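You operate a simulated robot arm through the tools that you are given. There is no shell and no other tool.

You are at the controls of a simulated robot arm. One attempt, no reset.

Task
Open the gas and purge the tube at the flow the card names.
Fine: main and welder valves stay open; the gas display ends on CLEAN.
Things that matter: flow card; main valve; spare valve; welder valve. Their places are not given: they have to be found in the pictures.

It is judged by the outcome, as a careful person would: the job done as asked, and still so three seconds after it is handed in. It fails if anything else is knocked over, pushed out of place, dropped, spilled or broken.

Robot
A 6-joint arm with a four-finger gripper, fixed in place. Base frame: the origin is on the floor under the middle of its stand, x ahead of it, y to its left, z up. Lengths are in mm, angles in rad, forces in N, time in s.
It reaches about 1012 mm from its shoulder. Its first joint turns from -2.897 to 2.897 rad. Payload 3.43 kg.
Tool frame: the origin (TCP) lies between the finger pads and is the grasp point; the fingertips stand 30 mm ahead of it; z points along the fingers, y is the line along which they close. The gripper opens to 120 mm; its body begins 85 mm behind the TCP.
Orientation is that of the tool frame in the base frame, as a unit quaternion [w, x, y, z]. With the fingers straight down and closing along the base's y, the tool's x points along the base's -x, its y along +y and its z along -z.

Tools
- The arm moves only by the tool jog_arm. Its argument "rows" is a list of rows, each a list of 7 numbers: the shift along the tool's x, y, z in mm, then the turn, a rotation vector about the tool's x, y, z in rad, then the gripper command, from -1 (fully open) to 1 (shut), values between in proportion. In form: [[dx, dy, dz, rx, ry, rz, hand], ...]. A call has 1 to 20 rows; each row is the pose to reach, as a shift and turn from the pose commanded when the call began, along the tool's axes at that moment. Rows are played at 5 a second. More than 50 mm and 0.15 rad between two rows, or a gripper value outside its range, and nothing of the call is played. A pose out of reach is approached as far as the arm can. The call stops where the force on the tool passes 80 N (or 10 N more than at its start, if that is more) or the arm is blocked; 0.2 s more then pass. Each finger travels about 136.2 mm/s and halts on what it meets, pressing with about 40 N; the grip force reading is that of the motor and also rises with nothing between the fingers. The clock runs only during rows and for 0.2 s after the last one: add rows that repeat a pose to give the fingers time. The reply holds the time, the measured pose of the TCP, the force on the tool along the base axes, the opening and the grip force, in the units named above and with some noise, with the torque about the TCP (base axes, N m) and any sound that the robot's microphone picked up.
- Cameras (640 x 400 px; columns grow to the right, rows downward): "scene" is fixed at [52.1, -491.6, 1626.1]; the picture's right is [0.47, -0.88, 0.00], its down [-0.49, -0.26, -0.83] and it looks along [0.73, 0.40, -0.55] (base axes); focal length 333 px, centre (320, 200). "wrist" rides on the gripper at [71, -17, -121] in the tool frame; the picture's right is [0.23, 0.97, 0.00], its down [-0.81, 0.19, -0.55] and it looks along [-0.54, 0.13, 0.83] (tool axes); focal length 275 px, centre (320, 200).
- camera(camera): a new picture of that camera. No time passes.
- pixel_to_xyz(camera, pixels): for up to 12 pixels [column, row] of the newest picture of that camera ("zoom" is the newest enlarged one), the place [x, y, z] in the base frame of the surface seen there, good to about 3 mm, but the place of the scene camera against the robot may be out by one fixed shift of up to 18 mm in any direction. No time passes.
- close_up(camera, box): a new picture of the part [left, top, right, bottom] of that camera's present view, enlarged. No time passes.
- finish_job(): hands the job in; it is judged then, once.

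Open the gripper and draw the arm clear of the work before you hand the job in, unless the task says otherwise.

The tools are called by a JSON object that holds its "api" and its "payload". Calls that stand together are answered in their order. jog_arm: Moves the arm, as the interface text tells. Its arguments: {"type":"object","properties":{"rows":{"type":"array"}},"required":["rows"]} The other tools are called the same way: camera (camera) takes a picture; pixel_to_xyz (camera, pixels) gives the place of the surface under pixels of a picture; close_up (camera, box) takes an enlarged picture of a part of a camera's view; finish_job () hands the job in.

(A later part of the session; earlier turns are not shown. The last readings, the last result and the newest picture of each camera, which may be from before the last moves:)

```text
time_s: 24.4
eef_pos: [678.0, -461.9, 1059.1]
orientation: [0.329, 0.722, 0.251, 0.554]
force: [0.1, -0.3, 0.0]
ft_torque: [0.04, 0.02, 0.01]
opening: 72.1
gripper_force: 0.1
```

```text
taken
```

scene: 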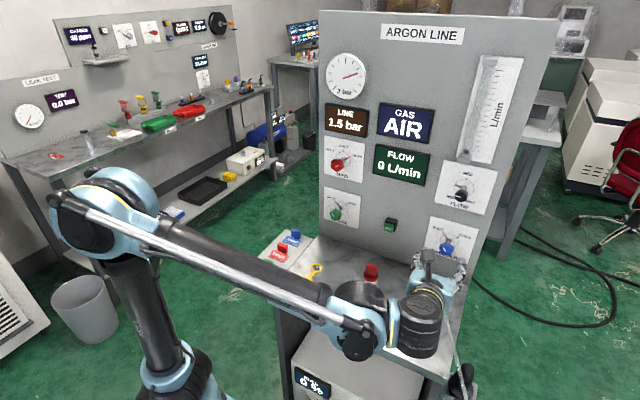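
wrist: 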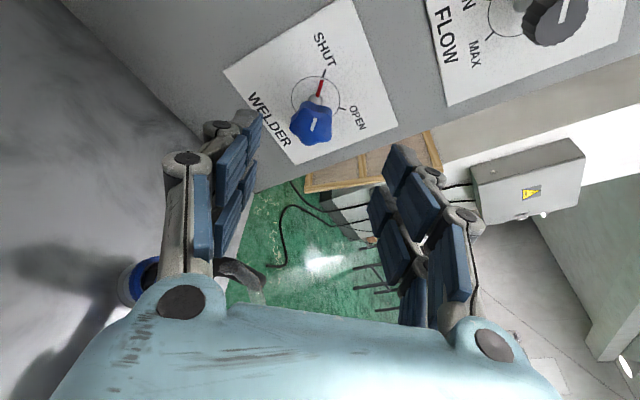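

The roll is right; the knob now sits at wrist (312,128). I re-measure it from this pose before advancing.

{"api": "pixel_to_xyz", "payload": {"camera": "wrist", "pixels": [[312, 126], [300, 126], [325, 126], [312, 115], [310, 138], [318, 104], [240, 272]]}}

{"api": "close_up", "payload": {"camera": "wrist", "box": [250, 70, 380, 170]}}

```text
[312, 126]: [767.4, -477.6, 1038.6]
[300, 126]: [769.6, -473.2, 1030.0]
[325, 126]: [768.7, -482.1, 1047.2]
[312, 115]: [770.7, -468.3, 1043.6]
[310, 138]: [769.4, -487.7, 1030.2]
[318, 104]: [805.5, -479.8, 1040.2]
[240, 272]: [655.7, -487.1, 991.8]
```

```text
4.00 times, centred on (315, 120) of wrist
```

zoom: 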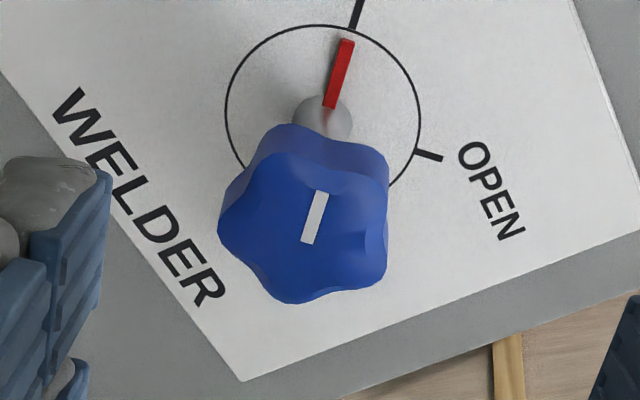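

The axis reads about (y -479.5, z 1040). I advance 89 mm along the fingers with a -3.5 mm height correction, ending with the TCP on the knob axis at x≈764.

{"api": "jog_arm", "payload": {"rows": [[-1, -1, 15, 0, 0, 0, -0.2], [-2.2, -2.6, 32, 0, 0, 0, -0.2], [-2.2, -2.6, 50, 0, 0, 0, -0.2], [-2.2, -2.6, 66, 0, 0, 0, -0.2], [-2.2, -2.6, 80, 0, 0, 0, -0.2], [-2.2, -2.6, 89, 0, 0, 0, -0.2], [-2.2, -2.6, 89, 0, 0, 0, -0.2]]}}

{"api": "camera", "payload": {"camera": "wrist"}}

{"api": "close_up", "payload": {"camera": "scene", "box": [380, 200, 500, 360]}}

```text
time_s: 26.0
eef_pos: [762.8, -482.0, 1038.3]
orientation: [0.329, 0.723, 0.25, 0.554]
force: [-0.4, 0.6, -0.2]
ft_torque: [-0.01, -0.01, 0.01]
opening: 72.0
gripper_force: 0.1
```

```text
taken
```

wrist: 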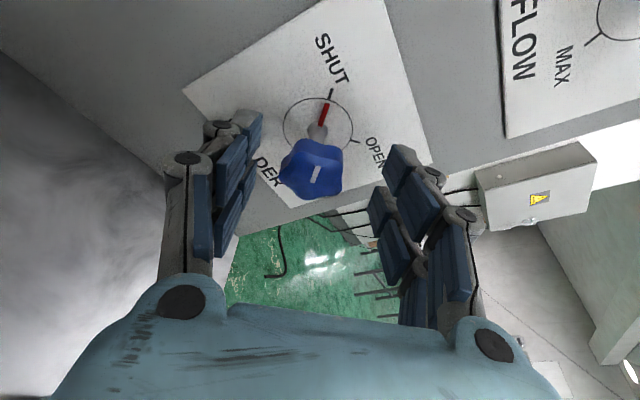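

```text
2.50 times, centred on (440, 280) of scene
```

zoom: 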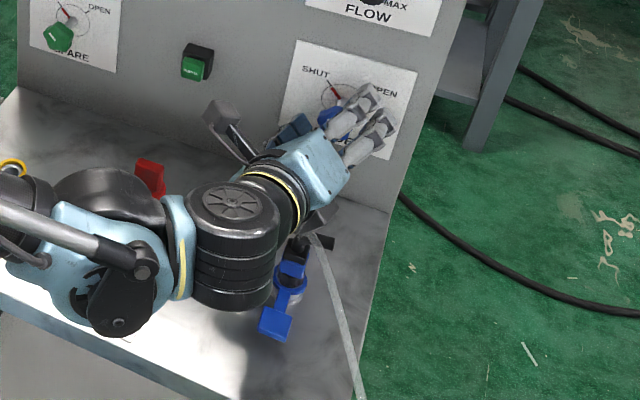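

The knob is between the pads at wrist (312,168), and the measured TCP is (762.8, -482.0, 1038.3). I re-measure the knob here to fine-centre before closing.

{"api": "pixel_to_xyz", "payload": {"camera": "wrist", "pixels": [[312, 168], [290, 170], [335, 175], [318, 150], [308, 188], [318, 130], [324, 120]]}}

{"api": "close_up", "payload": {"camera": "wrist", "box": [230, 90, 400, 220]}}

```text
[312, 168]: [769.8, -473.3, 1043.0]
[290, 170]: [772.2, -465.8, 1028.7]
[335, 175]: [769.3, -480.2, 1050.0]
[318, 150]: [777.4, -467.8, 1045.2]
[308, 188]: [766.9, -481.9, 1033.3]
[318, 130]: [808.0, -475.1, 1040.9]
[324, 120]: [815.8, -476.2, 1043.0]
```

```text
3.08 times, centred on (315, 155) of wrist
```

zoom: 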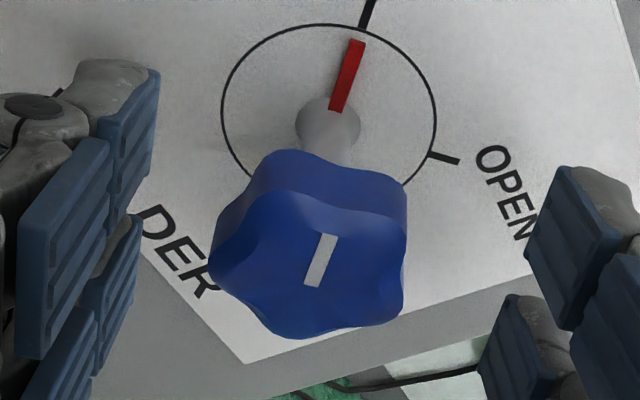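

The knob face is centred about 3-4 mm to +y of the TCP, so I shift +3 mm in y and close the fingers gently.

{"api": "jog_arm", "payload": {"rows": [[2.2, -2, -0.6, 0, 0, 0, -0.2], [2.2, -2, -0.6, 0, 0, 0, -0.2], [2.2, -2, -0.6, 0, 0, 0, 0.2], [2.2, -2, -0.6, 0, 0, 0, 0.5], [2.2, -2, -0.6, 0, 0, 0, 0.5], [2.2, -2, -0.6, 0, 0, 0, 1], [2.2, -2, -0.6, 0, 0, 0, 1], [2.2, -2, -0.6, 0, 0, 0, 1]]}}

```text
time_s: 27.8
eef_pos: [762.3, -476.3, 1038.0]
orientation: [0.328, 0.723, 0.252, 0.554]
force: [-15.8, 20.3, -34.2]
ft_torque: [0.23, 0.58, 0.6]
opening: 32.2
gripper_force: 44.9
```

The grip holds at 32 mm but the tool is pushed about 39 N along its -y, so it is off-centre. I shift -3 mm along tool y while gripping to relieve it.

{"api": "jog_arm", "payload": {"rows": [[0, -1.5, 0, 0, 0, 0, 1], [0, -3, 0, 0, 0, 0, 1], [0, -3, 0, 0, 0, 0, 1]]}}

```text
time_s: 28.6
eef_pos: [762.3, -475.9, 1037.6]
orientation: [0.33, 0.722, 0.249, 0.555]
force: [-6.6, -9.9, 7.1]
ft_torque: [-0.05, 0.18, -0.54]
opening: 32.0
gripper_force: 44.8
```

The side force is now small (about 12 N). I start turning clockwise about the knob axis, 0.45 rad first, and check force and pointer.

{"api": "jog_arm", "payload": {"rows": [[0, 0.6, 0, 0.0261, 0, 0.0965, 1], [0, 0.6, 0, 0.0522, 0, 0.193, 1], [0, 0.6, 0, 0.0783, 0, 0.2895, 1], [0, 0.6, 0, 0.1044, 0, 0.386, 1], [0, 0.6, 0, 0.1175, 0, 0.434, 1], [0, 0.6, 0, 0.1175, 0, 0.434, 1]]}}

{"api": "close_up", "payload": {"camera": "scene", "box": [380, 200, 500, 310]}}

{"api": "close_up", "payload": {"camera": "wrist", "box": [190, 50, 430, 250]}}

```text
time_s: 29.9
eef_pos: [751.8, -475.5, 1046.3]
orientation: [0.162, 0.774, 0.118, 0.601]
force: [25.8, 9.2, -23.8]
ft_torque: [0.15, 0.03, 0.43]
opening: 33.4
gripper_force: 45.7
stopped in row 6: the force on the tool passed its limit at 80 N (the readings are from after the stop); the commanded pose is now the measured one
```

```text
3.64 times, centred on (440, 255) of scene
```

zoom: 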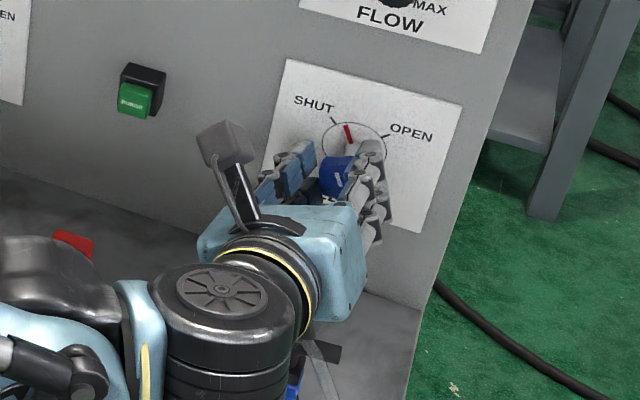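

```text
2.00 times, centred on (310, 150) of wrist
```

zoom: 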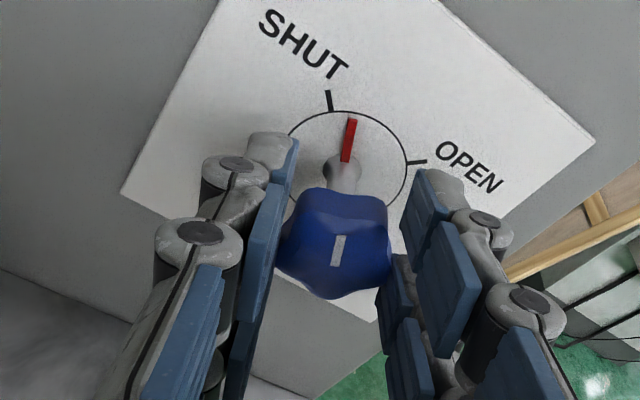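

The call stopped on force with the tool displaced to (751.8, -475.5, 1046.3), although the pointer did turn about 25°. I look at the whole scene and wrist view to see what was resisting.

{"api": "camera", "payload": {"camera": "scene"}}

{"api": "camera", "payload": {"camera": "wrist"}}

{"api": "close_up", "payload": {"camera": "scene", "box": [400, 220, 470, 280]}}

```text
taken
```

scene: 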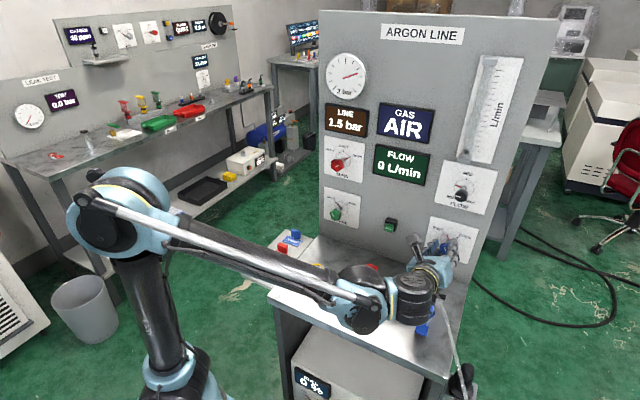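

```text
taken
```

wrist: 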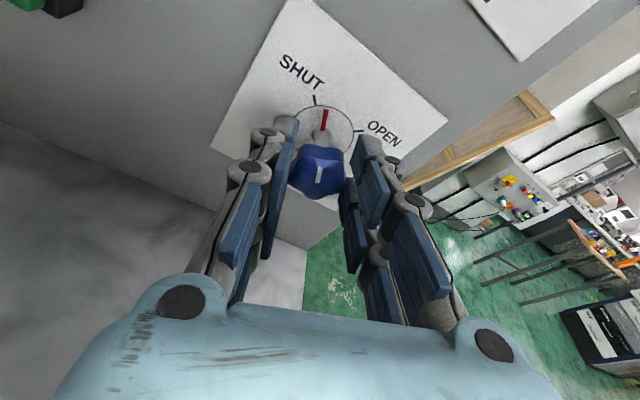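

```text
6.67 times, centred on (435, 250) of scene
```

zoom: 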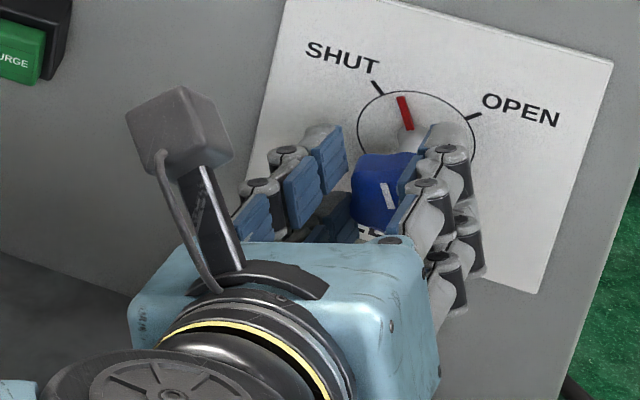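

The pointer stands at about -20°, so part of the turn is done. I measure the wrist cylinder near (410,300) relative to the torch and its blue cap to see whether it touches.

{"api": "pixel_to_xyz", "payload": {"camera": "scene", "pixels": [[410, 300], [412, 318], [415, 325], [425, 328], [428, 318], [370, 315], [370, 330], [435, 285], [440, 297], [445, 315], [400, 280], [452, 340]]}}

{"api": "close_up", "payload": {"camera": "scene", "box": [330, 240, 480, 370]}}

```text
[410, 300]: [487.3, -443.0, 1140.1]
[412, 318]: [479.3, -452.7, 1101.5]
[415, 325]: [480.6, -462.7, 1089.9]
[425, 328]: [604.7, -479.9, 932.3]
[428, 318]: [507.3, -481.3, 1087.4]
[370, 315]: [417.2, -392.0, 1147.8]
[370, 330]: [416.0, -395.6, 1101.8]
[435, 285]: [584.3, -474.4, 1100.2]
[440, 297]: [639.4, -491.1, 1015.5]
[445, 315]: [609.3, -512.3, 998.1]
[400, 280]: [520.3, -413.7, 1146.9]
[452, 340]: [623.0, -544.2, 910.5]
```

```text
3.08 times, centred on (405, 305) of scene
```

zoom: 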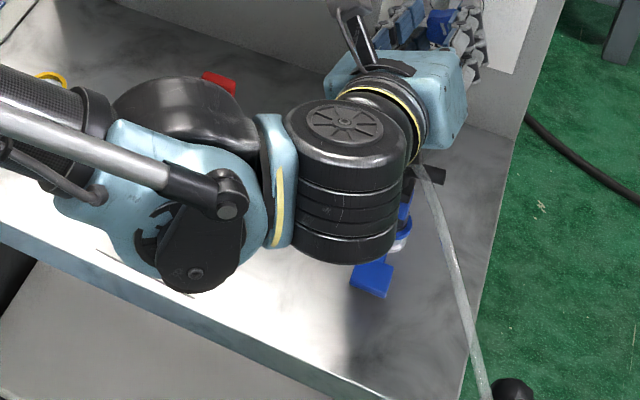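

Nothing of the arm appears to touch the torch or hose. I check whether the fingertips are near the dial plate by measuring the tips in the wrist view.

{"api": "pixel_to_xyz", "payload": {"camera": "wrist", "pixels": [[288, 122], [282, 120], [368, 140], [376, 142], [265, 133], [285, 150], [318, 155], [318, 180], [300, 175], [340, 180], [320, 135], [326, 118]]}}

{"api": "close_up", "payload": {"camera": "wrist", "box": [240, 90, 400, 220]}}

```text
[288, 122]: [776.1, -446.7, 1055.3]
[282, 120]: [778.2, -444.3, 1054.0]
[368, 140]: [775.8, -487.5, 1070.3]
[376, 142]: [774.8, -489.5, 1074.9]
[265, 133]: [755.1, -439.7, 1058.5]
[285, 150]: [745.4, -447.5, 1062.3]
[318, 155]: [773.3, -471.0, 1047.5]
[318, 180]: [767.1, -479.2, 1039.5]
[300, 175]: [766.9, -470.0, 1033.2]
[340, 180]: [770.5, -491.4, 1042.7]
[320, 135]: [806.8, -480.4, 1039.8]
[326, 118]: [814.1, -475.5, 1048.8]
```

```text
3.08 times, centred on (320, 155) of wrist
```

zoom: 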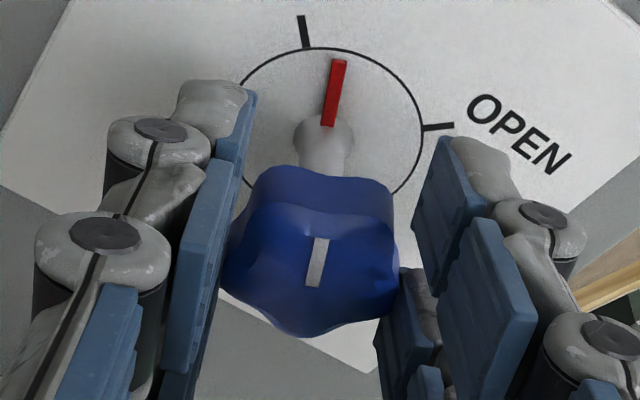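

The readings suggest the arm itself drifted back and up, with the knob pulling the tool forward and down (+26, +9, -24 N). I open the fingers to free the knob and see where the arm settles.

{"api": "jog_arm", "payload": {"rows": [[0, 0, 0, 0, 0, 0, 0.4], [0, 0, 0, 0, 0, 0, -0.2], [0, 0, 0, 0, 0, 0, -0.2], [0, 0, 0, 0, 0, 0, -0.2]]}}

{"api": "close_up", "payload": {"camera": "scene", "box": [400, 210, 490, 290]}}

```text
time_s: 30.9
eef_pos: [751.0, -478.2, 1046.1]
orientation: [0.161, 0.773, 0.118, 0.602]
force: [-0.2, 0.4, 0.0]
ft_torque: [0.01, 0.02, 0.01]
opening: 72.1
gripper_force: 0.2
```

```text
5.00 times, centred on (445, 250) of scene
```

zoom: 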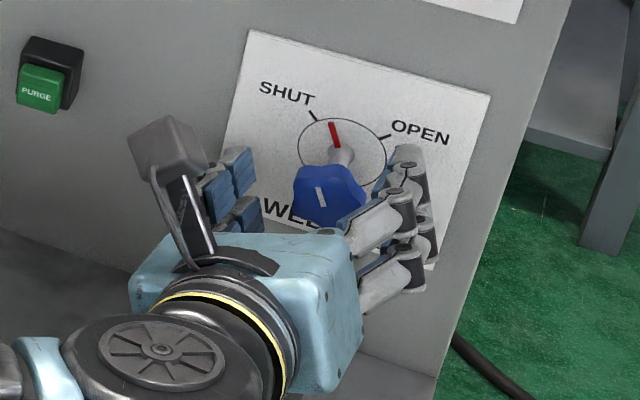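

The knob is released at about -20° and the arm is at (751, -478, 1046). Since rolls about the tool's own axis have tracked exactly, I back off and set a tilt of 0.2 rad with a roll of -0.6, so that the rest of the turn uses only the tool's z roll.

{"api": "jog_arm", "payload": {"rows": [[0, 0, -15, 0, 0, 0, -0.2], [0, 0, -33, 0, 0, 0, -0.2], [-1.5, 1.5, -50, 0.0273, 0.0247, -0.0702, -0.2], [-3.5, 3.5, -60, 0.0547, 0.0493, -0.1404, -0.2], [-5.4, 5.25, -66, 0.082, 0.074, -0.2106, -0.2], [-5.4, 5.25, -66, 0.082, 0.074, -0.2106, -0.2], [-5.4, 5.25, -66, 0.082, 0.074, -0.2106, -0.2]]}}

{"api": "camera", "payload": {"camera": "wrist"}}

```text
time_s: 32.5
eef_pos: [685.9, -476.1, 1060.7]
orientation: [0.189, 0.74, 0.229, 0.604]
force: [0.5, -0.5, 0.2]
ft_torque: [0.0, -0.01, -0.02]
opening: 72.0
gripper_force: 0.1
```

```text
taken
```

wrist: 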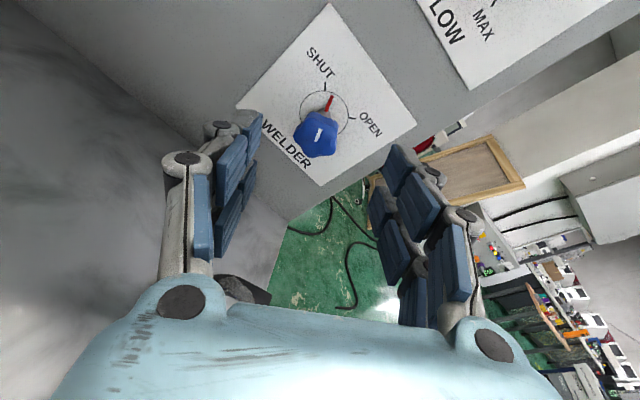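

The tool axis is now (0.98, 0, -0.20) as wanted at (685.9, -476.1, 1060.7). I measure the knob at wrist (315,132) from here.

{"api": "pixel_to_xyz", "payload": {"camera": "wrist", "pixels": [[316, 134], [300, 134], [331, 134], [317, 120], [314, 148], [322, 112], [324, 107], [240, 288]]}}

{"api": "close_up", "payload": {"camera": "wrist", "box": [250, 70, 380, 170]}}

```text
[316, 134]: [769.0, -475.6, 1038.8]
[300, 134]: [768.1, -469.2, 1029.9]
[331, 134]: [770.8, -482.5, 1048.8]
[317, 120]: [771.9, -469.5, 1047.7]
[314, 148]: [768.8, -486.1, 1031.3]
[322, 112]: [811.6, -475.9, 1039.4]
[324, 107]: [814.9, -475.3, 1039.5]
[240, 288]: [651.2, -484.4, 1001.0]
```

```text
4.00 times, centred on (315, 120) of wrist
```

zoom: 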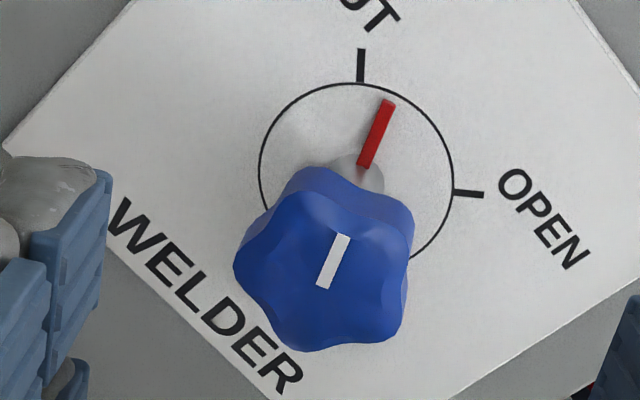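

The axis reads about (y -477, z 1038.5), and the pointer is about 19° past SHUT with roughly 80° to go. I advance 80 mm along the fingers with a -3 mm height correction.

{"api": "jog_arm", "payload": {"rows": [[-1.4, -0.5, 15, 0, 0, 0, -0.2], [-2.8, -1.1, 32, 0, 0, 0, -0.2], [-2.8, -1.1, 48, 0, 0, 0, -0.2], [-2.8, -1.1, 62, 0, 0, 0, -0.2], [-2.8, -1.1, 74, 0, 0, 0, -0.2], [-2.8, -1.1, 80, 0, 0, 0, -0.2], [-2.8, -1.1, 80, 0, 0, 0, -0.2]]}}

{"api": "camera", "payload": {"camera": "wrist"}}

```text
time_s: 34.1
eef_pos: [765.1, -476.6, 1038.6]
orientation: [0.188, 0.74, 0.228, 0.604]
force: [-0.2, -0.1, -0.6]
ft_torque: [0.01, -0.01, 0.0]
opening: 72.1
gripper_force: 0.1
```

```text
taken
```

wrist: 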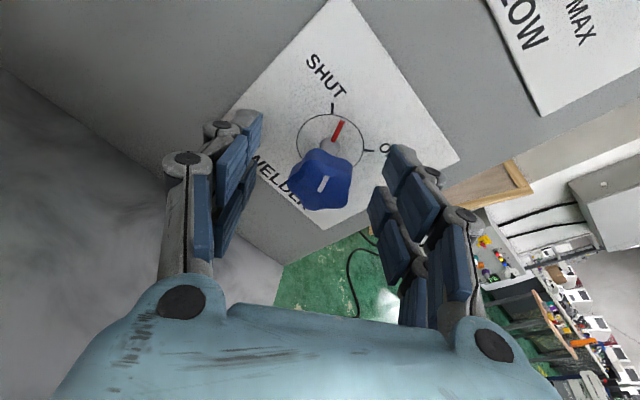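

The knob is at wrist (322,180), the same column at which MAIN was centred between the pads. I close the fingers.

{"api": "jog_arm", "payload": {"rows": [[0.8, 0.3, 0, 0, 0, 0, -0.2], [0.8, 0.3, 0, 0, 0, 0, 0.2], [0.8, 0.3, 0, 0, 0, 0, 0.5], [0.8, 0.3, 0, 0, 0, 0, 0.5], [0.8, 0.3, 0, 0, 0, 0, 1], [0.8, 0.3, 0, 0, 0, 0, 1], [0.8, 0.3, 0, 0, 0, 0, 1]]}}

```text
time_s: 35.7
eef_pos: [763.1, -477.8, 1041.6]
orientation: [0.188, 0.74, 0.227, 0.605]
force: [15.1, -16.2, 21.2]
ft_torque: [-0.17, -0.57, -0.55]
opening: 33.4
gripper_force: 44.9
```

The grip is at 33.4 mm with about 27 N along tool +y, so I shift +1.5 mm that way and begin the roll, 0.3 rad first.

{"api": "jog_arm", "payload": {"rows": [[0.3, 1.5, 0.3, 0, 0, 0, 1], [0.3, 1.5, 0.3, 0, 0, 0, 1], [0.3, 1.5, 0.3, 0, 0, 0.1, 1], [0.3, 1.5, 0.3, 0, 0, 0.2, 1], [0.3, 1.5, 0.3, 0, 0, 0.3, 1], [0.3, 1.5, 0.3, 0, 0, 0.3, 1]]}}

{"api": "close_up", "payload": {"camera": "scene", "box": [400, 210, 490, 290]}}

```text
time_s: 37.1
eef_pos: [764.1, -478.8, 1042.0]
orientation: [0.095, 0.766, 0.114, 0.626]
force: [19.6, -15.2, 11.7]
ft_torque: [-0.1, -0.52, -0.67]
opening: 33.0
gripper_force: 45.2
```

```text
5.00 times, centred on (445, 250) of scene
```

zoom: 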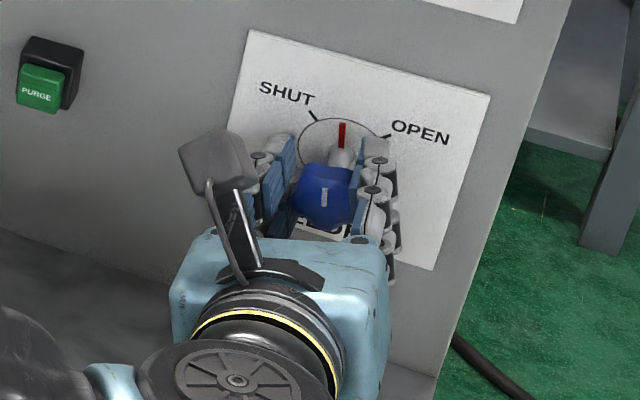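

The pointer moved with the hand and forces are modest (19.6, -15.2, 11.7). I continue another 0.45 rad with a small relief shift.

{"api": "jog_arm", "payload": {"rows": [[0, 0.8, 0.8, 0, 0, 0.05, 1], [0, 0.8, 0.8, 0, 0, 0.15, 1], [0, 0.8, 0.8, 0, 0, 0.25, 1], [0, 0.8, 0.8, 0, 0, 0.35, 1], [0, 0.8, 0.8, 0, 0, 0.45, 1], [0, 0.8, 0.8, 0, 0, 0.45, 1]]}}

{"api": "close_up", "payload": {"camera": "scene", "box": [400, 210, 490, 290]}}

```text
time_s: 38.5
eef_pos: [764.7, -480.4, 1040.9]
orientation: [-0.047, 0.772, -0.059, 0.632]
force: [10.8, -24.2, 14.7]
ft_torque: [-0.16, 0.02, -0.09]
opening: 32.4
gripper_force: 44.9
```

```text
5.00 times, centred on (445, 250) of scene
```

zoom: 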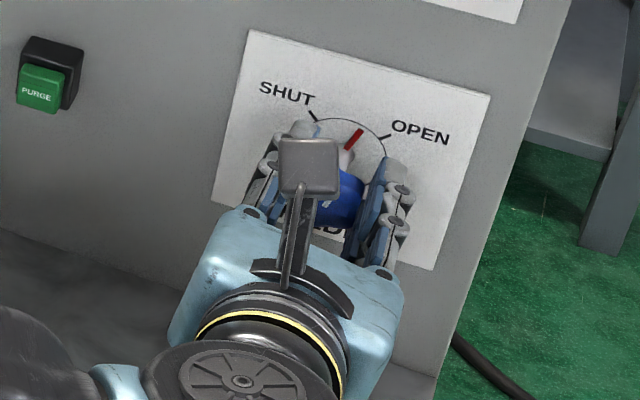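

The pointer is now past the middle, near +20°. I continue 0.5 rad with a +1 mm relief along tool y.

{"api": "jog_arm", "payload": {"rows": [[0, 1, 0.4, 0, 0, 0.1, 1], [0, 1, 0.4, 0, 0, 0.2, 1], [0, 1, 0.4, 0, 0, 0.3, 1], [0, 1, 0.4, 0, 0, 0.4, 1], [0, 1, 0.4, 0, 0, 0.5, 1], [0, 1, 0.4, 0, 0, 0.5, 1]]}}

{"api": "close_up", "payload": {"camera": "scene", "box": [400, 210, 490, 290]}}

{"api": "close_up", "payload": {"camera": "scene", "box": [310, 80, 500, 215]}}

```text
time_s: 39.9
eef_pos: [764.7, -481.9, 1040.5]
orientation: [-0.201, 0.734, -0.249, 0.599]
force: [-13.7, -18.3, -38.3]
ft_torque: [-0.26, 0.4, -0.14]
opening: 33.1
gripper_force: 45.0
```

```text
5.00 times, centred on (445, 250) of scene
```

zoom: 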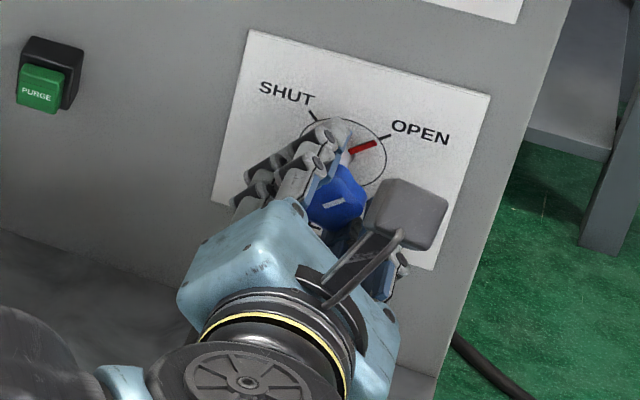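

```text
2.96 times, centred on (405, 148) of scene
```

zoom: 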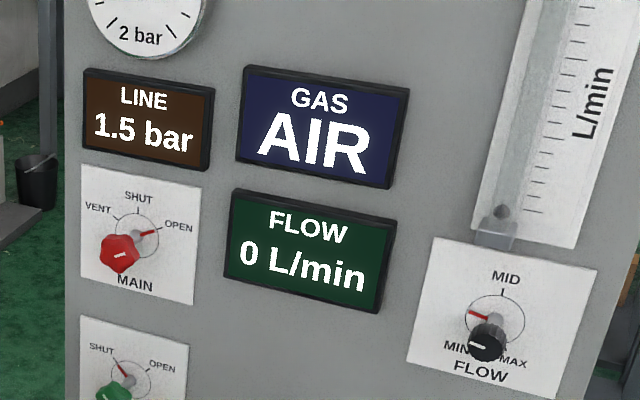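

The pointer is near OPEN but a few degrees short and flow still shows 0. I relieve +2 mm along tool y and roll 0.15 rad further.

{"api": "jog_arm", "payload": {"rows": [[0, 1, 0, 0, 0, 0, 1], [0, 2, 0, 0, 0, 0.05, 1], [0, 2, 0, 0, 0, 0.1, 1], [0, 2, 0, 0, 0, 0.15, 1], [0, 2, 0, 0, 0, 0.15, 1]]}}

{"api": "close_up", "payload": {"camera": "scene", "box": [425, 210, 485, 260]}}

{"api": "close_up", "payload": {"camera": "scene", "box": [310, 80, 500, 215]}}

```text
time_s: 41.1
eef_pos: [765.8, -484.2, 1042.9]
orientation: [-0.247, 0.712, -0.303, 0.584]
force: [5.8, -17.3, 3.1]
ft_torque: [-0.54, -0.56, -0.3]
opening: 33.6
gripper_force: 44.5
```

```text
8.00 times, centred on (455, 235) of scene
```

zoom: 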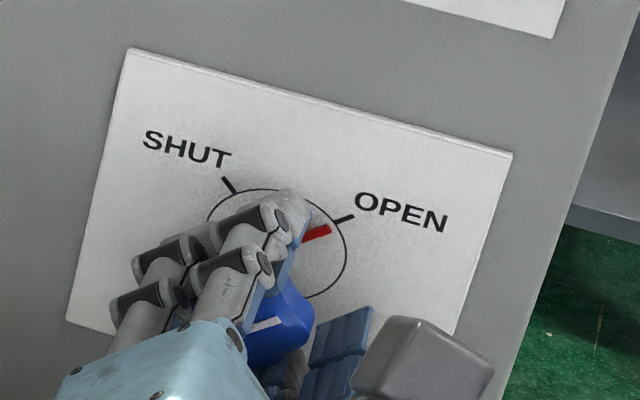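

```text
2.96 times, centred on (405, 148) of scene
```

zoom: 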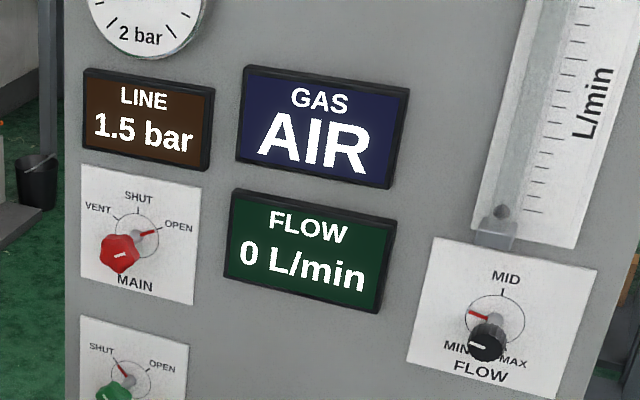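

The pointer now lies in line with the OPEN tick. I open the fingers and back off 85 mm along the tool axis.

{"api": "jog_arm", "payload": {"rows": [[0, 0, 0, 0, 0, 0, 0.3], [0, 0, 0, 0, 0, 0, -0.2], [0, 0, 0, 0, 0, 0, -0.2], [0, 0, -15, 0, 0, 0, -0.2], [0, 0, -35, 0, 0, 0, -0.2], [0, 0, -60, 0, 0, 0, -0.2], [0, 0, -85, 0, 0, 0, -0.2], [0, 0, -85, 0, 0, 0, -0.2]]}}

{"api": "camera", "payload": {"camera": "wrist"}}

{"api": "camera", "payload": {"camera": "scene"}}

{"api": "close_up", "payload": {"camera": "scene", "box": [410, 210, 490, 260]}}

```text
time_s: 42.9
eef_pos: [682.7, -481.5, 1059.3]
orientation: [-0.245, 0.713, -0.302, 0.583]
force: [-0.2, -0.5, -0.1]
ft_torque: [-0.04, 0.0, 0.0]
opening: 72.1
gripper_force: 0.1
```

```text
taken
```

wrist: 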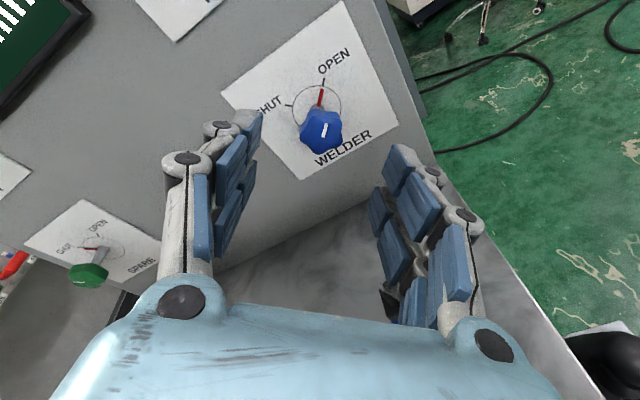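

```text
taken
```

scene: 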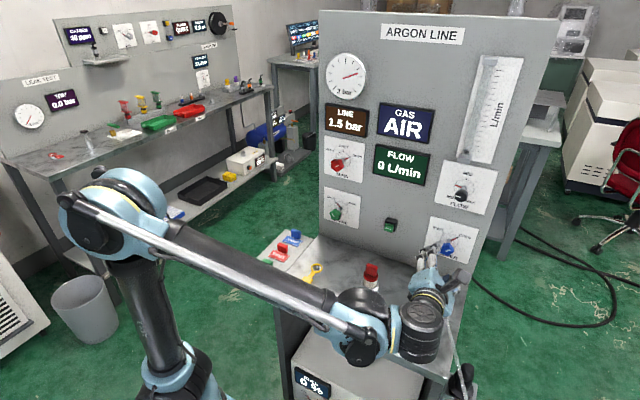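

```text
8.00 times, centred on (450, 235) of scene
```

zoom: 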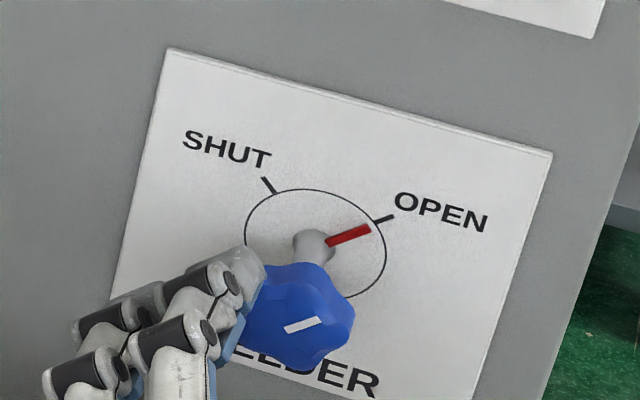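

WELDER points to about OPEN (scene close-up (370,228) against the tick at (375,222)). I zoom with the wrist camera to check the exact angle.

{"api": "close_up", "payload": {"camera": "wrist", "box": [270, 50, 390, 170]}}

{"api": "close_up", "payload": {"camera": "scene", "box": [320, 135, 370, 175]}}

```text
3.33 times, centred on (330, 110) of wrist
```

zoom: 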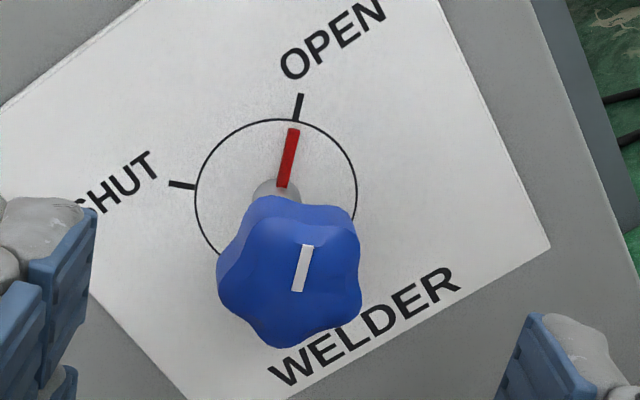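

```text
10.00 times, centred on (345, 155) of scene
```

zoom: 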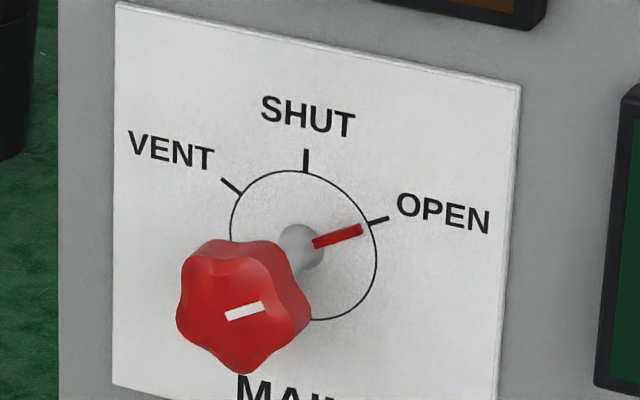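

Both MAIN and WELDER are aligned with OPEN. Flow still shows 0 L/min, so flow probably starts with PURGE; I measure the finger tips, and the button and the red plug near the approach path, to plan the press.

{"api": "pixel_to_xyz", "payload": {"camera": "wrist", "pixels": [[248, 114], [258, 118], [236, 122], [250, 170], [252, 183], [397, 148], [405, 155], [378, 192], [388, 195], [215, 190], [180, 295], [455, 230]]}}

{"api": "close_up", "payload": {"camera": "wrist", "box": [150, 90, 480, 330]}}

{"api": "pixel_to_xyz", "payload": {"camera": "scene", "pixels": [[389, 226], [386, 223], [393, 228], [389, 231], [391, 217], [398, 222], [390, 235], [371, 268]]}}

```text
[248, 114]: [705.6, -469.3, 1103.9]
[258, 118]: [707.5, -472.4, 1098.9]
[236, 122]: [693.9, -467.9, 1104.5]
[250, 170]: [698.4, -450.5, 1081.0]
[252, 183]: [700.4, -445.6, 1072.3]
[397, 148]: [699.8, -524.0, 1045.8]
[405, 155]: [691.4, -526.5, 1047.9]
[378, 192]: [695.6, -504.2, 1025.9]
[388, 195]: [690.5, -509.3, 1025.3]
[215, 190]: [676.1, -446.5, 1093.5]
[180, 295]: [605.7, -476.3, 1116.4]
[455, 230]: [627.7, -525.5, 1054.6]
```

```text
1.67 times, centred on (315, 210) of wrist
```

zoom: 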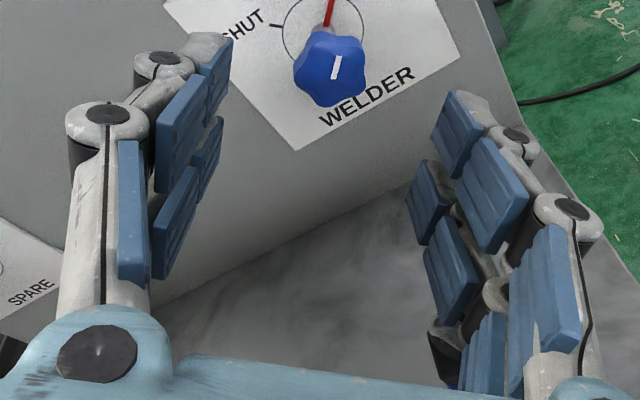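

```text
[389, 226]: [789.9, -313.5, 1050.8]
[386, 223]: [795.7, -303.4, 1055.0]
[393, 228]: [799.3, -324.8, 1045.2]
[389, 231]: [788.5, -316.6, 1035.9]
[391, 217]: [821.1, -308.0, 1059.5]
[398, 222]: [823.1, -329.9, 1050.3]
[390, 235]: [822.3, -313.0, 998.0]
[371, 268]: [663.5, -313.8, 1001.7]
```

The fingers are about 20 mm wide each at tool x of ±13, and tips reach forward when closed. I retreat, level the tool and move toward the PURGE button's side, to about (600, -400, 1120).

{"api": "jog_arm", "payload": {"rows": [[0, 0, -20, 0, 0, 0, -0.2], [0, 0, -40, 0, 0, 0, -0.2], [-3.5, -10.9, -46.7, 0.0104, 0.0236, -0.0995, -0.2], [-7.1, -21.9, -53.3, 0.0208, 0.0473, -0.199, -0.2], [-10.6, -32.8, -60, 0.0311, 0.0709, -0.2985, -0.2], [-14.2, -43.7, -66.7, 0.0415, 0.0945, -0.398, -0.2], [-17.7, -54.6, -73.3, 0.0519, 0.1181, -0.4975, -0.2], [-21.2, -65.6, -80, 0.0623, 0.1418, -0.597, -0.2], [-24.8, -76.5, -86.6, 0.0726, 0.1654, -0.6965, -0.2], [-28.3, -87.4, -93.3, 0.083, 0.189, -0.796, -0.2], [-28.3, -87.4, -93.3, 0.083, 0.189, -0.796, -0.2], [-28.3, -87.4, -93.3, 0.083, 0.189, -0.796, -0.2]]}}

{"api": "camera", "payload": {"camera": "wrist"}}

```text
time_s: 45.5
eef_pos: [597.2, -400.7, 1119.2]
orientation: [-0.001, 0.707, 0.0, 0.707]
force: [0.3, -0.6, -0.1]
ft_torque: [-0.02, 0.01, -0.01]
opening: 72.1
gripper_force: 0.0
```

```text
taken
```

wrist: 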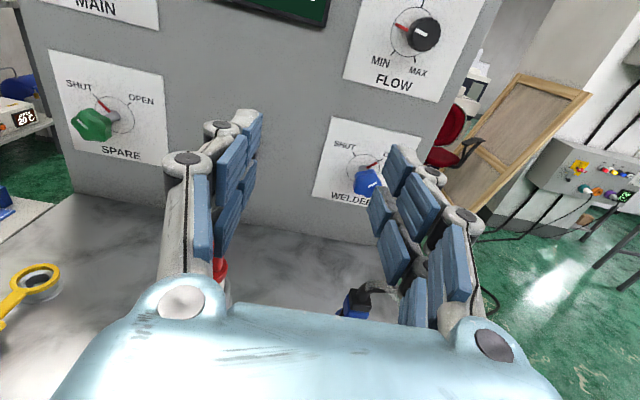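

The tool is level at (597, -401, 1119). I move to a standoff in front of the button, about (640, -321, 1080), closing the fingers on the way.

{"api": "jog_arm", "payload": {"rows": [[-5, -15, 5, 0, 0, 0, 0.2], [-10, -30, 12, 0, 0, 0, 0.6], [-18, -48, 20, 0, 0, 0, 1], [-26, -64, 30, 0, 0, 0, 1], [-34, -76, 38, 0, 0, 0, 1], [-39, -80, 43, 0, 0, 0, 1], [-39, -80, 43, 0, 0, 0, 1], [-39, -80, 43, 0, 0, 0, 1]]}}

{"api": "camera", "payload": {"camera": "wrist"}}

{"api": "camera", "payload": {"camera": "scene"}}

```text
time_s: 47.3
eef_pos: [641.7, -320.9, 1079.9]
orientation: [0.001, 0.707, 0.0, 0.707]
force: [0.2, 0.4, -0.6]
ft_torque: [-0.01, 0.01, 0.0]
opening: 0.0
gripper_force: 33.3
```

```text
taken
```

wrist: 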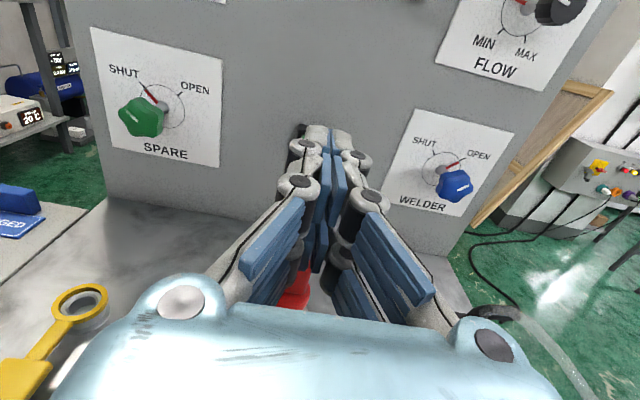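

```text
taken
```

scene: 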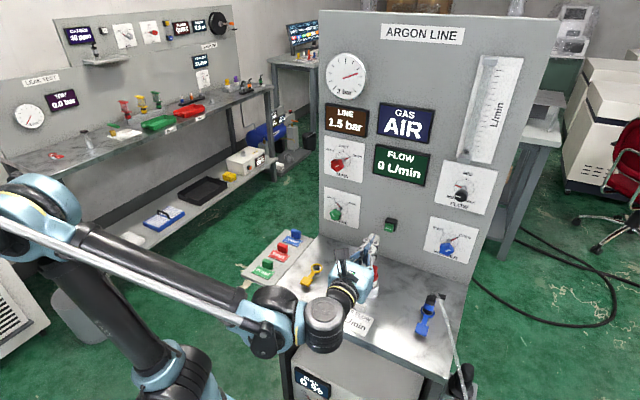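

The closed fingertips at wrist (328,130) now hide the button except the housing's left edge at (297,128). I measure the tips and the visible housing parts in both views.

{"api": "pixel_to_xyz", "payload": {"camera": "wrist", "pixels": [[318, 130], [338, 130], [312, 135], [345, 137], [298, 127], [297, 132], [303, 124], [325, 165], [318, 260], [290, 110]]}}

{"api": "close_up", "payload": {"camera": "wrist", "box": [270, 100, 380, 190]}}

{"api": "close_up", "payload": {"camera": "scene", "box": [330, 205, 410, 305]}}

{"api": "pixel_to_xyz", "payload": {"camera": "scene", "pixels": [[388, 229], [385, 229], [392, 230], [388, 226], [388, 232], [387, 219], [396, 222], [395, 231]]}}

```text
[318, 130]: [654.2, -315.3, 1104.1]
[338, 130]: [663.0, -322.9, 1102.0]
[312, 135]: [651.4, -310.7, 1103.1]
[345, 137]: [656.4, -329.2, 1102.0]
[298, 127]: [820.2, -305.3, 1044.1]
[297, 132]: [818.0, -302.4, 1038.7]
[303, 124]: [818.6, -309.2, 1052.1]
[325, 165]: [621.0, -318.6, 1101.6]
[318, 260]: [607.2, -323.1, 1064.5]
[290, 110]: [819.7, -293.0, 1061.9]
```

```text
4.44 times, centred on (325, 145) of wrist
```

zoom: 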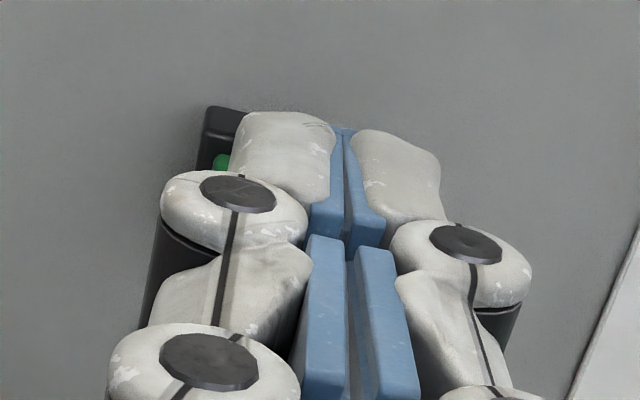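

```text
4.00 times, centred on (370, 255) of scene
```

zoom: 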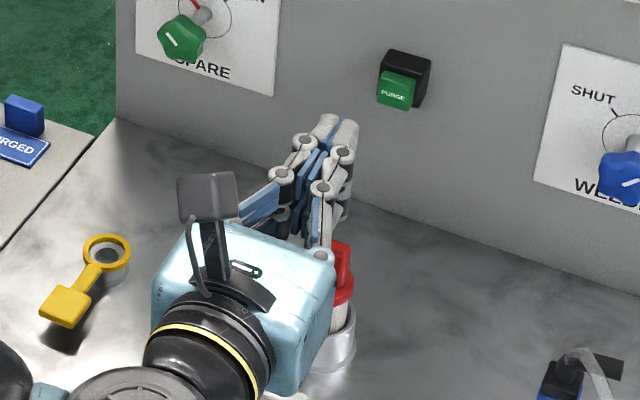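

```text
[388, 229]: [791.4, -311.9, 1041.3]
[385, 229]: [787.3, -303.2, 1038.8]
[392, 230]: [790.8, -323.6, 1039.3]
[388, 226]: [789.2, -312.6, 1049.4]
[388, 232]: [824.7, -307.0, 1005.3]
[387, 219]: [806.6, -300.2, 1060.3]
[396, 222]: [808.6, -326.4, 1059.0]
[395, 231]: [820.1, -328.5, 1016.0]
```

I estimate the button centre at about (788, -320, 1036) and its housing top near z=1050. I aim the lower finger pair at it: advance to x≈735 and z≈1049, still short of the button and about 25 mm above the red plug.

{"api": "jog_arm", "payload": {"rows": [[-4, 0, 20, 0, 0, 0, 1], [-10, 0, 40, 0, 0, 0, 1], [-17, 0, 60, 0, 0, 0, 1], [-24, 0, 78, 0, 0, 0, 1], [-31, 0, 93, 0, 0, 0, 1], [-31, 0, 93, 0, 0, 0, 1], [-31, 0, 93, 0, 0, 0, 1]]}}

{"api": "camera", "payload": {"camera": "wrist"}}

{"api": "close_up", "payload": {"camera": "scene", "box": [340, 195, 420, 295]}}

```text
time_s: 48.9
eef_pos: [735.0, -320.9, 1048.0]
orientation: [0.0, 0.707, 0.0, 0.707]
force: [0.4, 0.7, 0.0]
ft_torque: [0.01, 0.03, 0.04]
opening: 0.0
gripper_force: 32.8
```

```text
taken
```

wrist: 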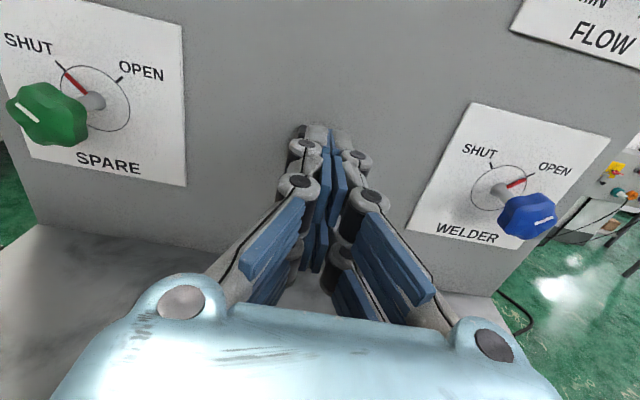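

```text
4.00 times, centred on (380, 245) of scene
```

zoom: 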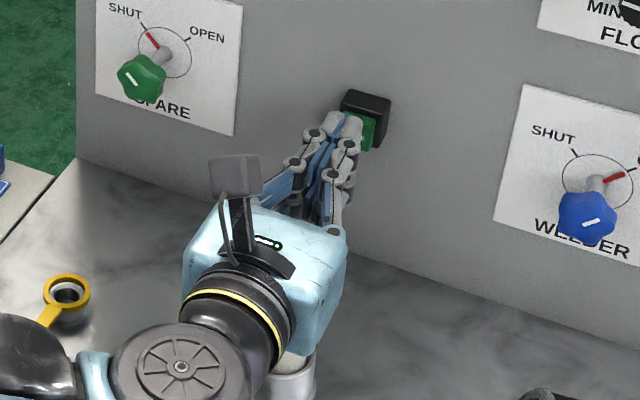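

The finger tips line up with the button in the scene view. I advance in small steps toward contact and read the force.

{"api": "jog_arm", "payload": {"rows": [[0, 0, 8, 0, 0, 0, 1], [0, 0, 15, 0, 0, 0, 1], [0, 0, 19, 0, 0, 0, 1], [0, 0, 22, 0, 0, 0, 1], [0, 0, 24, 0, 0, 0, 1], [0, 0, 26, 0, 0, 0, 1]]}}

{"api": "close_up", "payload": {"camera": "scene", "box": [310, 90, 430, 260]}}

```text
time_s: 50.3
eef_pos: [760.4, -318.7, 1048.2]
orientation: [-0.002, 0.707, 0.001, 0.707]
force: [-0.2, -0.4, 0.3]
ft_torque: [0.0, 0.02, -0.02]
opening: 0.1
gripper_force: 33.4
```

```text
2.35 times, centred on (370, 175) of scene
```

zoom: 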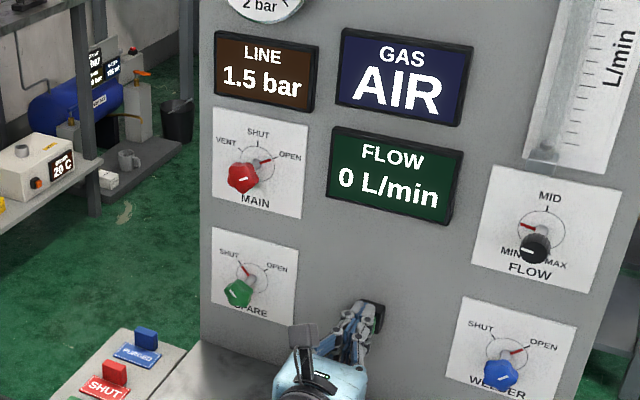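

No contact force yet at x=760. I continue in 1.5 mm steps for up to 9 mm.

{"api": "jog_arm", "payload": {"rows": [[0, 0, 1.5, 0, 0, 0, 1], [0, 0, 3, 0, 0, 0, 1], [0, 0, 4.5, 0, 0, 0, 1], [0, 0, 6, 0, 0, 0, 1], [0, 0, 7.5, 0, 0, 0, 1], [0, 0, 9, 0, 0, 0, 1]]}}

{"api": "close_up", "payload": {"camera": "scene", "box": [310, 90, 430, 260]}}

{"api": "close_up", "payload": {"camera": "scene", "box": [365, 205, 410, 245]}}

```text
time_s: 51.7
eef_pos: [770.0, -320.1, 1048.4]
orientation: [0.0, 0.707, -0.001, 0.708]
force: [-12.9, -2.1, 0.4]
ft_torque: [-0.03, 0.2, -0.04]
opening: 5.8
gripper_force: 33.5
heard: click
```

```text
2.35 times, centred on (370, 175) of scene
```

zoom: 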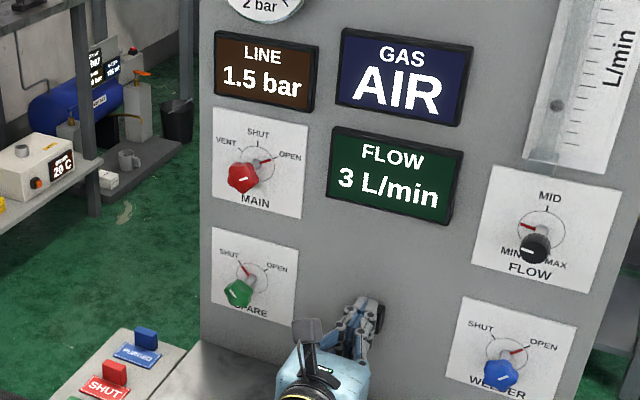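

```text
10.00 times, centred on (388, 225) of scene
```

zoom: 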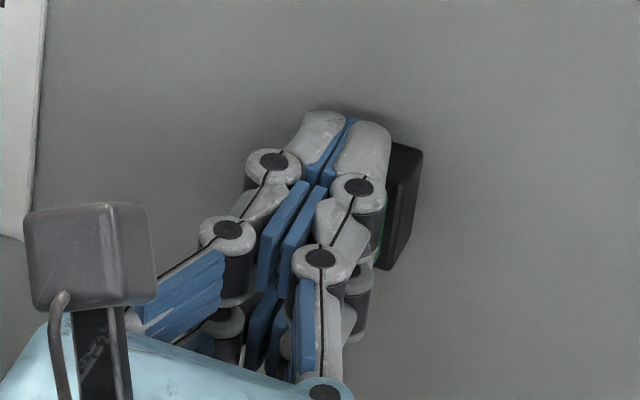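

The button clicked and the flow display reads 3 L/min with FLOW at about -86°. I back off 30 mm at once to see whether the purge is momentary or latching.

{"api": "jog_arm", "payload": {"rows": [[0, 0, -8, 0, 0, 0, 1], [0, 0, -18, 0, 0, 0, 1], [0, 0, -30, 0, 0, 0, 1]]}}

{"api": "close_up", "payload": {"camera": "scene", "box": [310, 50, 530, 260]}}

```text
time_s: 52.5
eef_pos: [740.6, -321.4, 1048.1]
orientation: [0.0, 0.707, 0.0, 0.707]
force: [0.1, -0.5, -0.1]
ft_torque: [0.02, -0.01, 0.01]
opening: 0.0
gripper_force: 33.4
```

```text
1.90 times, centred on (420, 155) of scene
```

zoom: 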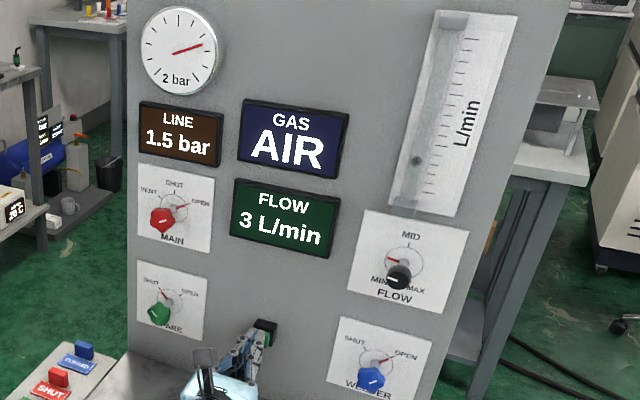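

The flow stays on at 3 L/min after release, so PURGE latches. I now go to the FLOW knob: retreat, rise and move to about (655, -477, 1200) with a pre-roll of -0.5 and the fingers at 72 mm.

{"api": "jog_arm", "payload": {"rows": [[0, 0, -25, 0, 0, 0, 1], [5, 0, -50, 0, 0, 0, 1], [20, 10, -70, 0, 0, 0, 0.5], [40, 30, -85, 0, 0, 0, -0.2], [60, 50, -85, 0, 0, 0, -0.2], [80, 70, -85, 0, 0, -0.08, -0.2], [100, 90, -85, 0, 0, -0.16, -0.2], [118, 110, -85, 0, 0, -0.25, -0.2], [135, 130, -85, 0, 0, -0.33, -0.2], [148, 145, -85, 0, 0, -0.41, -0.2], [152, 155.6, -85, 0, 0, -0.5, -0.2], [152, 155.6, -85, 0, 0, -0.5, -0.2], [152, 155.6, -85, 0, 0, -0.5, -0.2]]}}

{"api": "camera", "payload": {"camera": "wrist"}}

{"api": "camera", "payload": {"camera": "scene"}}

```text
time_s: 55.3
eef_pos: [655.8, -475.2, 1199.1]
orientation: [0.174, 0.685, 0.175, 0.685]
force: [-0.6, -0.3, -0.2]
ft_torque: [0.01, -0.02, 0.03]
opening: 72.2
gripper_force: 0.1
```

```text
taken
```

wrist: 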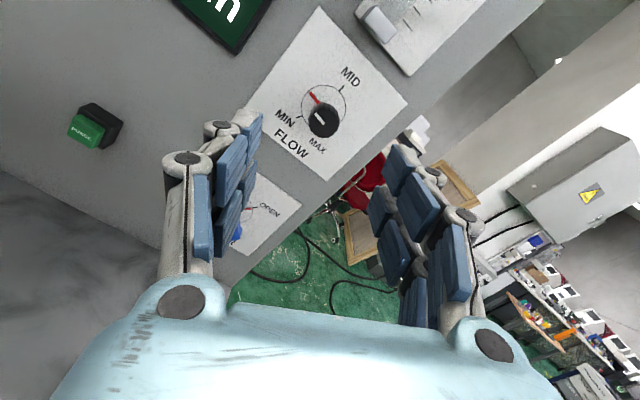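

```text
taken
```

scene: 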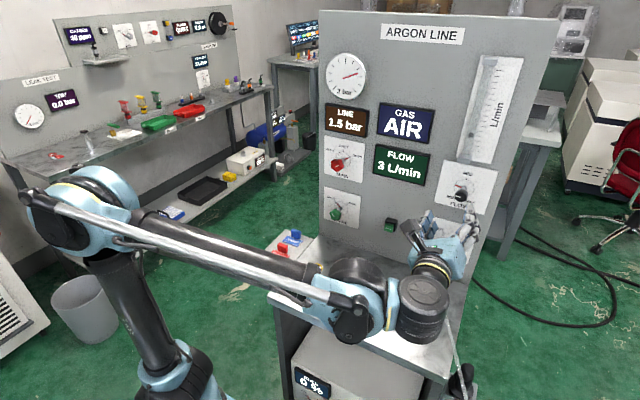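

Flow is still 3 L/min and the FLOW knob is at wrist (323,121). I measure it and the rotameter's lower fitting near (380,22).

{"api": "pixel_to_xyz", "payload": {"camera": "wrist", "pixels": [[323, 121], [311, 121], [336, 121], [323, 109], [322, 133], [318, 101], [322, 100], [378, 22], [372, 15], [385, 38]]}}

{"api": "close_up", "payload": {"camera": "wrist", "box": [260, 60, 400, 180]}}

```text
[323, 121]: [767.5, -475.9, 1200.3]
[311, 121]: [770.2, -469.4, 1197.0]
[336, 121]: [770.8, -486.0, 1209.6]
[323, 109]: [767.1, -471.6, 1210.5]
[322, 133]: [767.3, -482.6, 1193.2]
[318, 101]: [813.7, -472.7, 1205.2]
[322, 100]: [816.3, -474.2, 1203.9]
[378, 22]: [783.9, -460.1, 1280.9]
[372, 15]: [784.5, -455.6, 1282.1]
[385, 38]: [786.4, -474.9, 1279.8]
```

```text
3.33 times, centred on (330, 120) of wrist
```

zoom: 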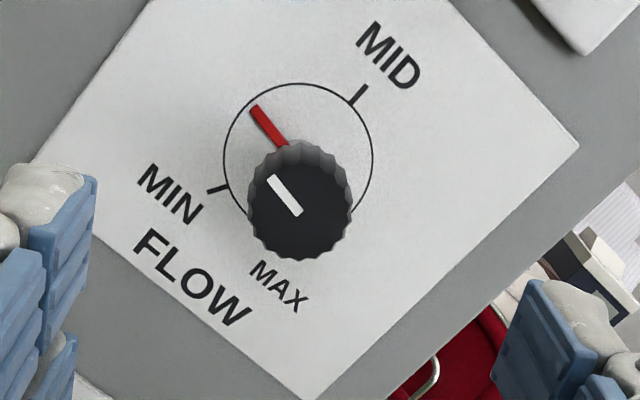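

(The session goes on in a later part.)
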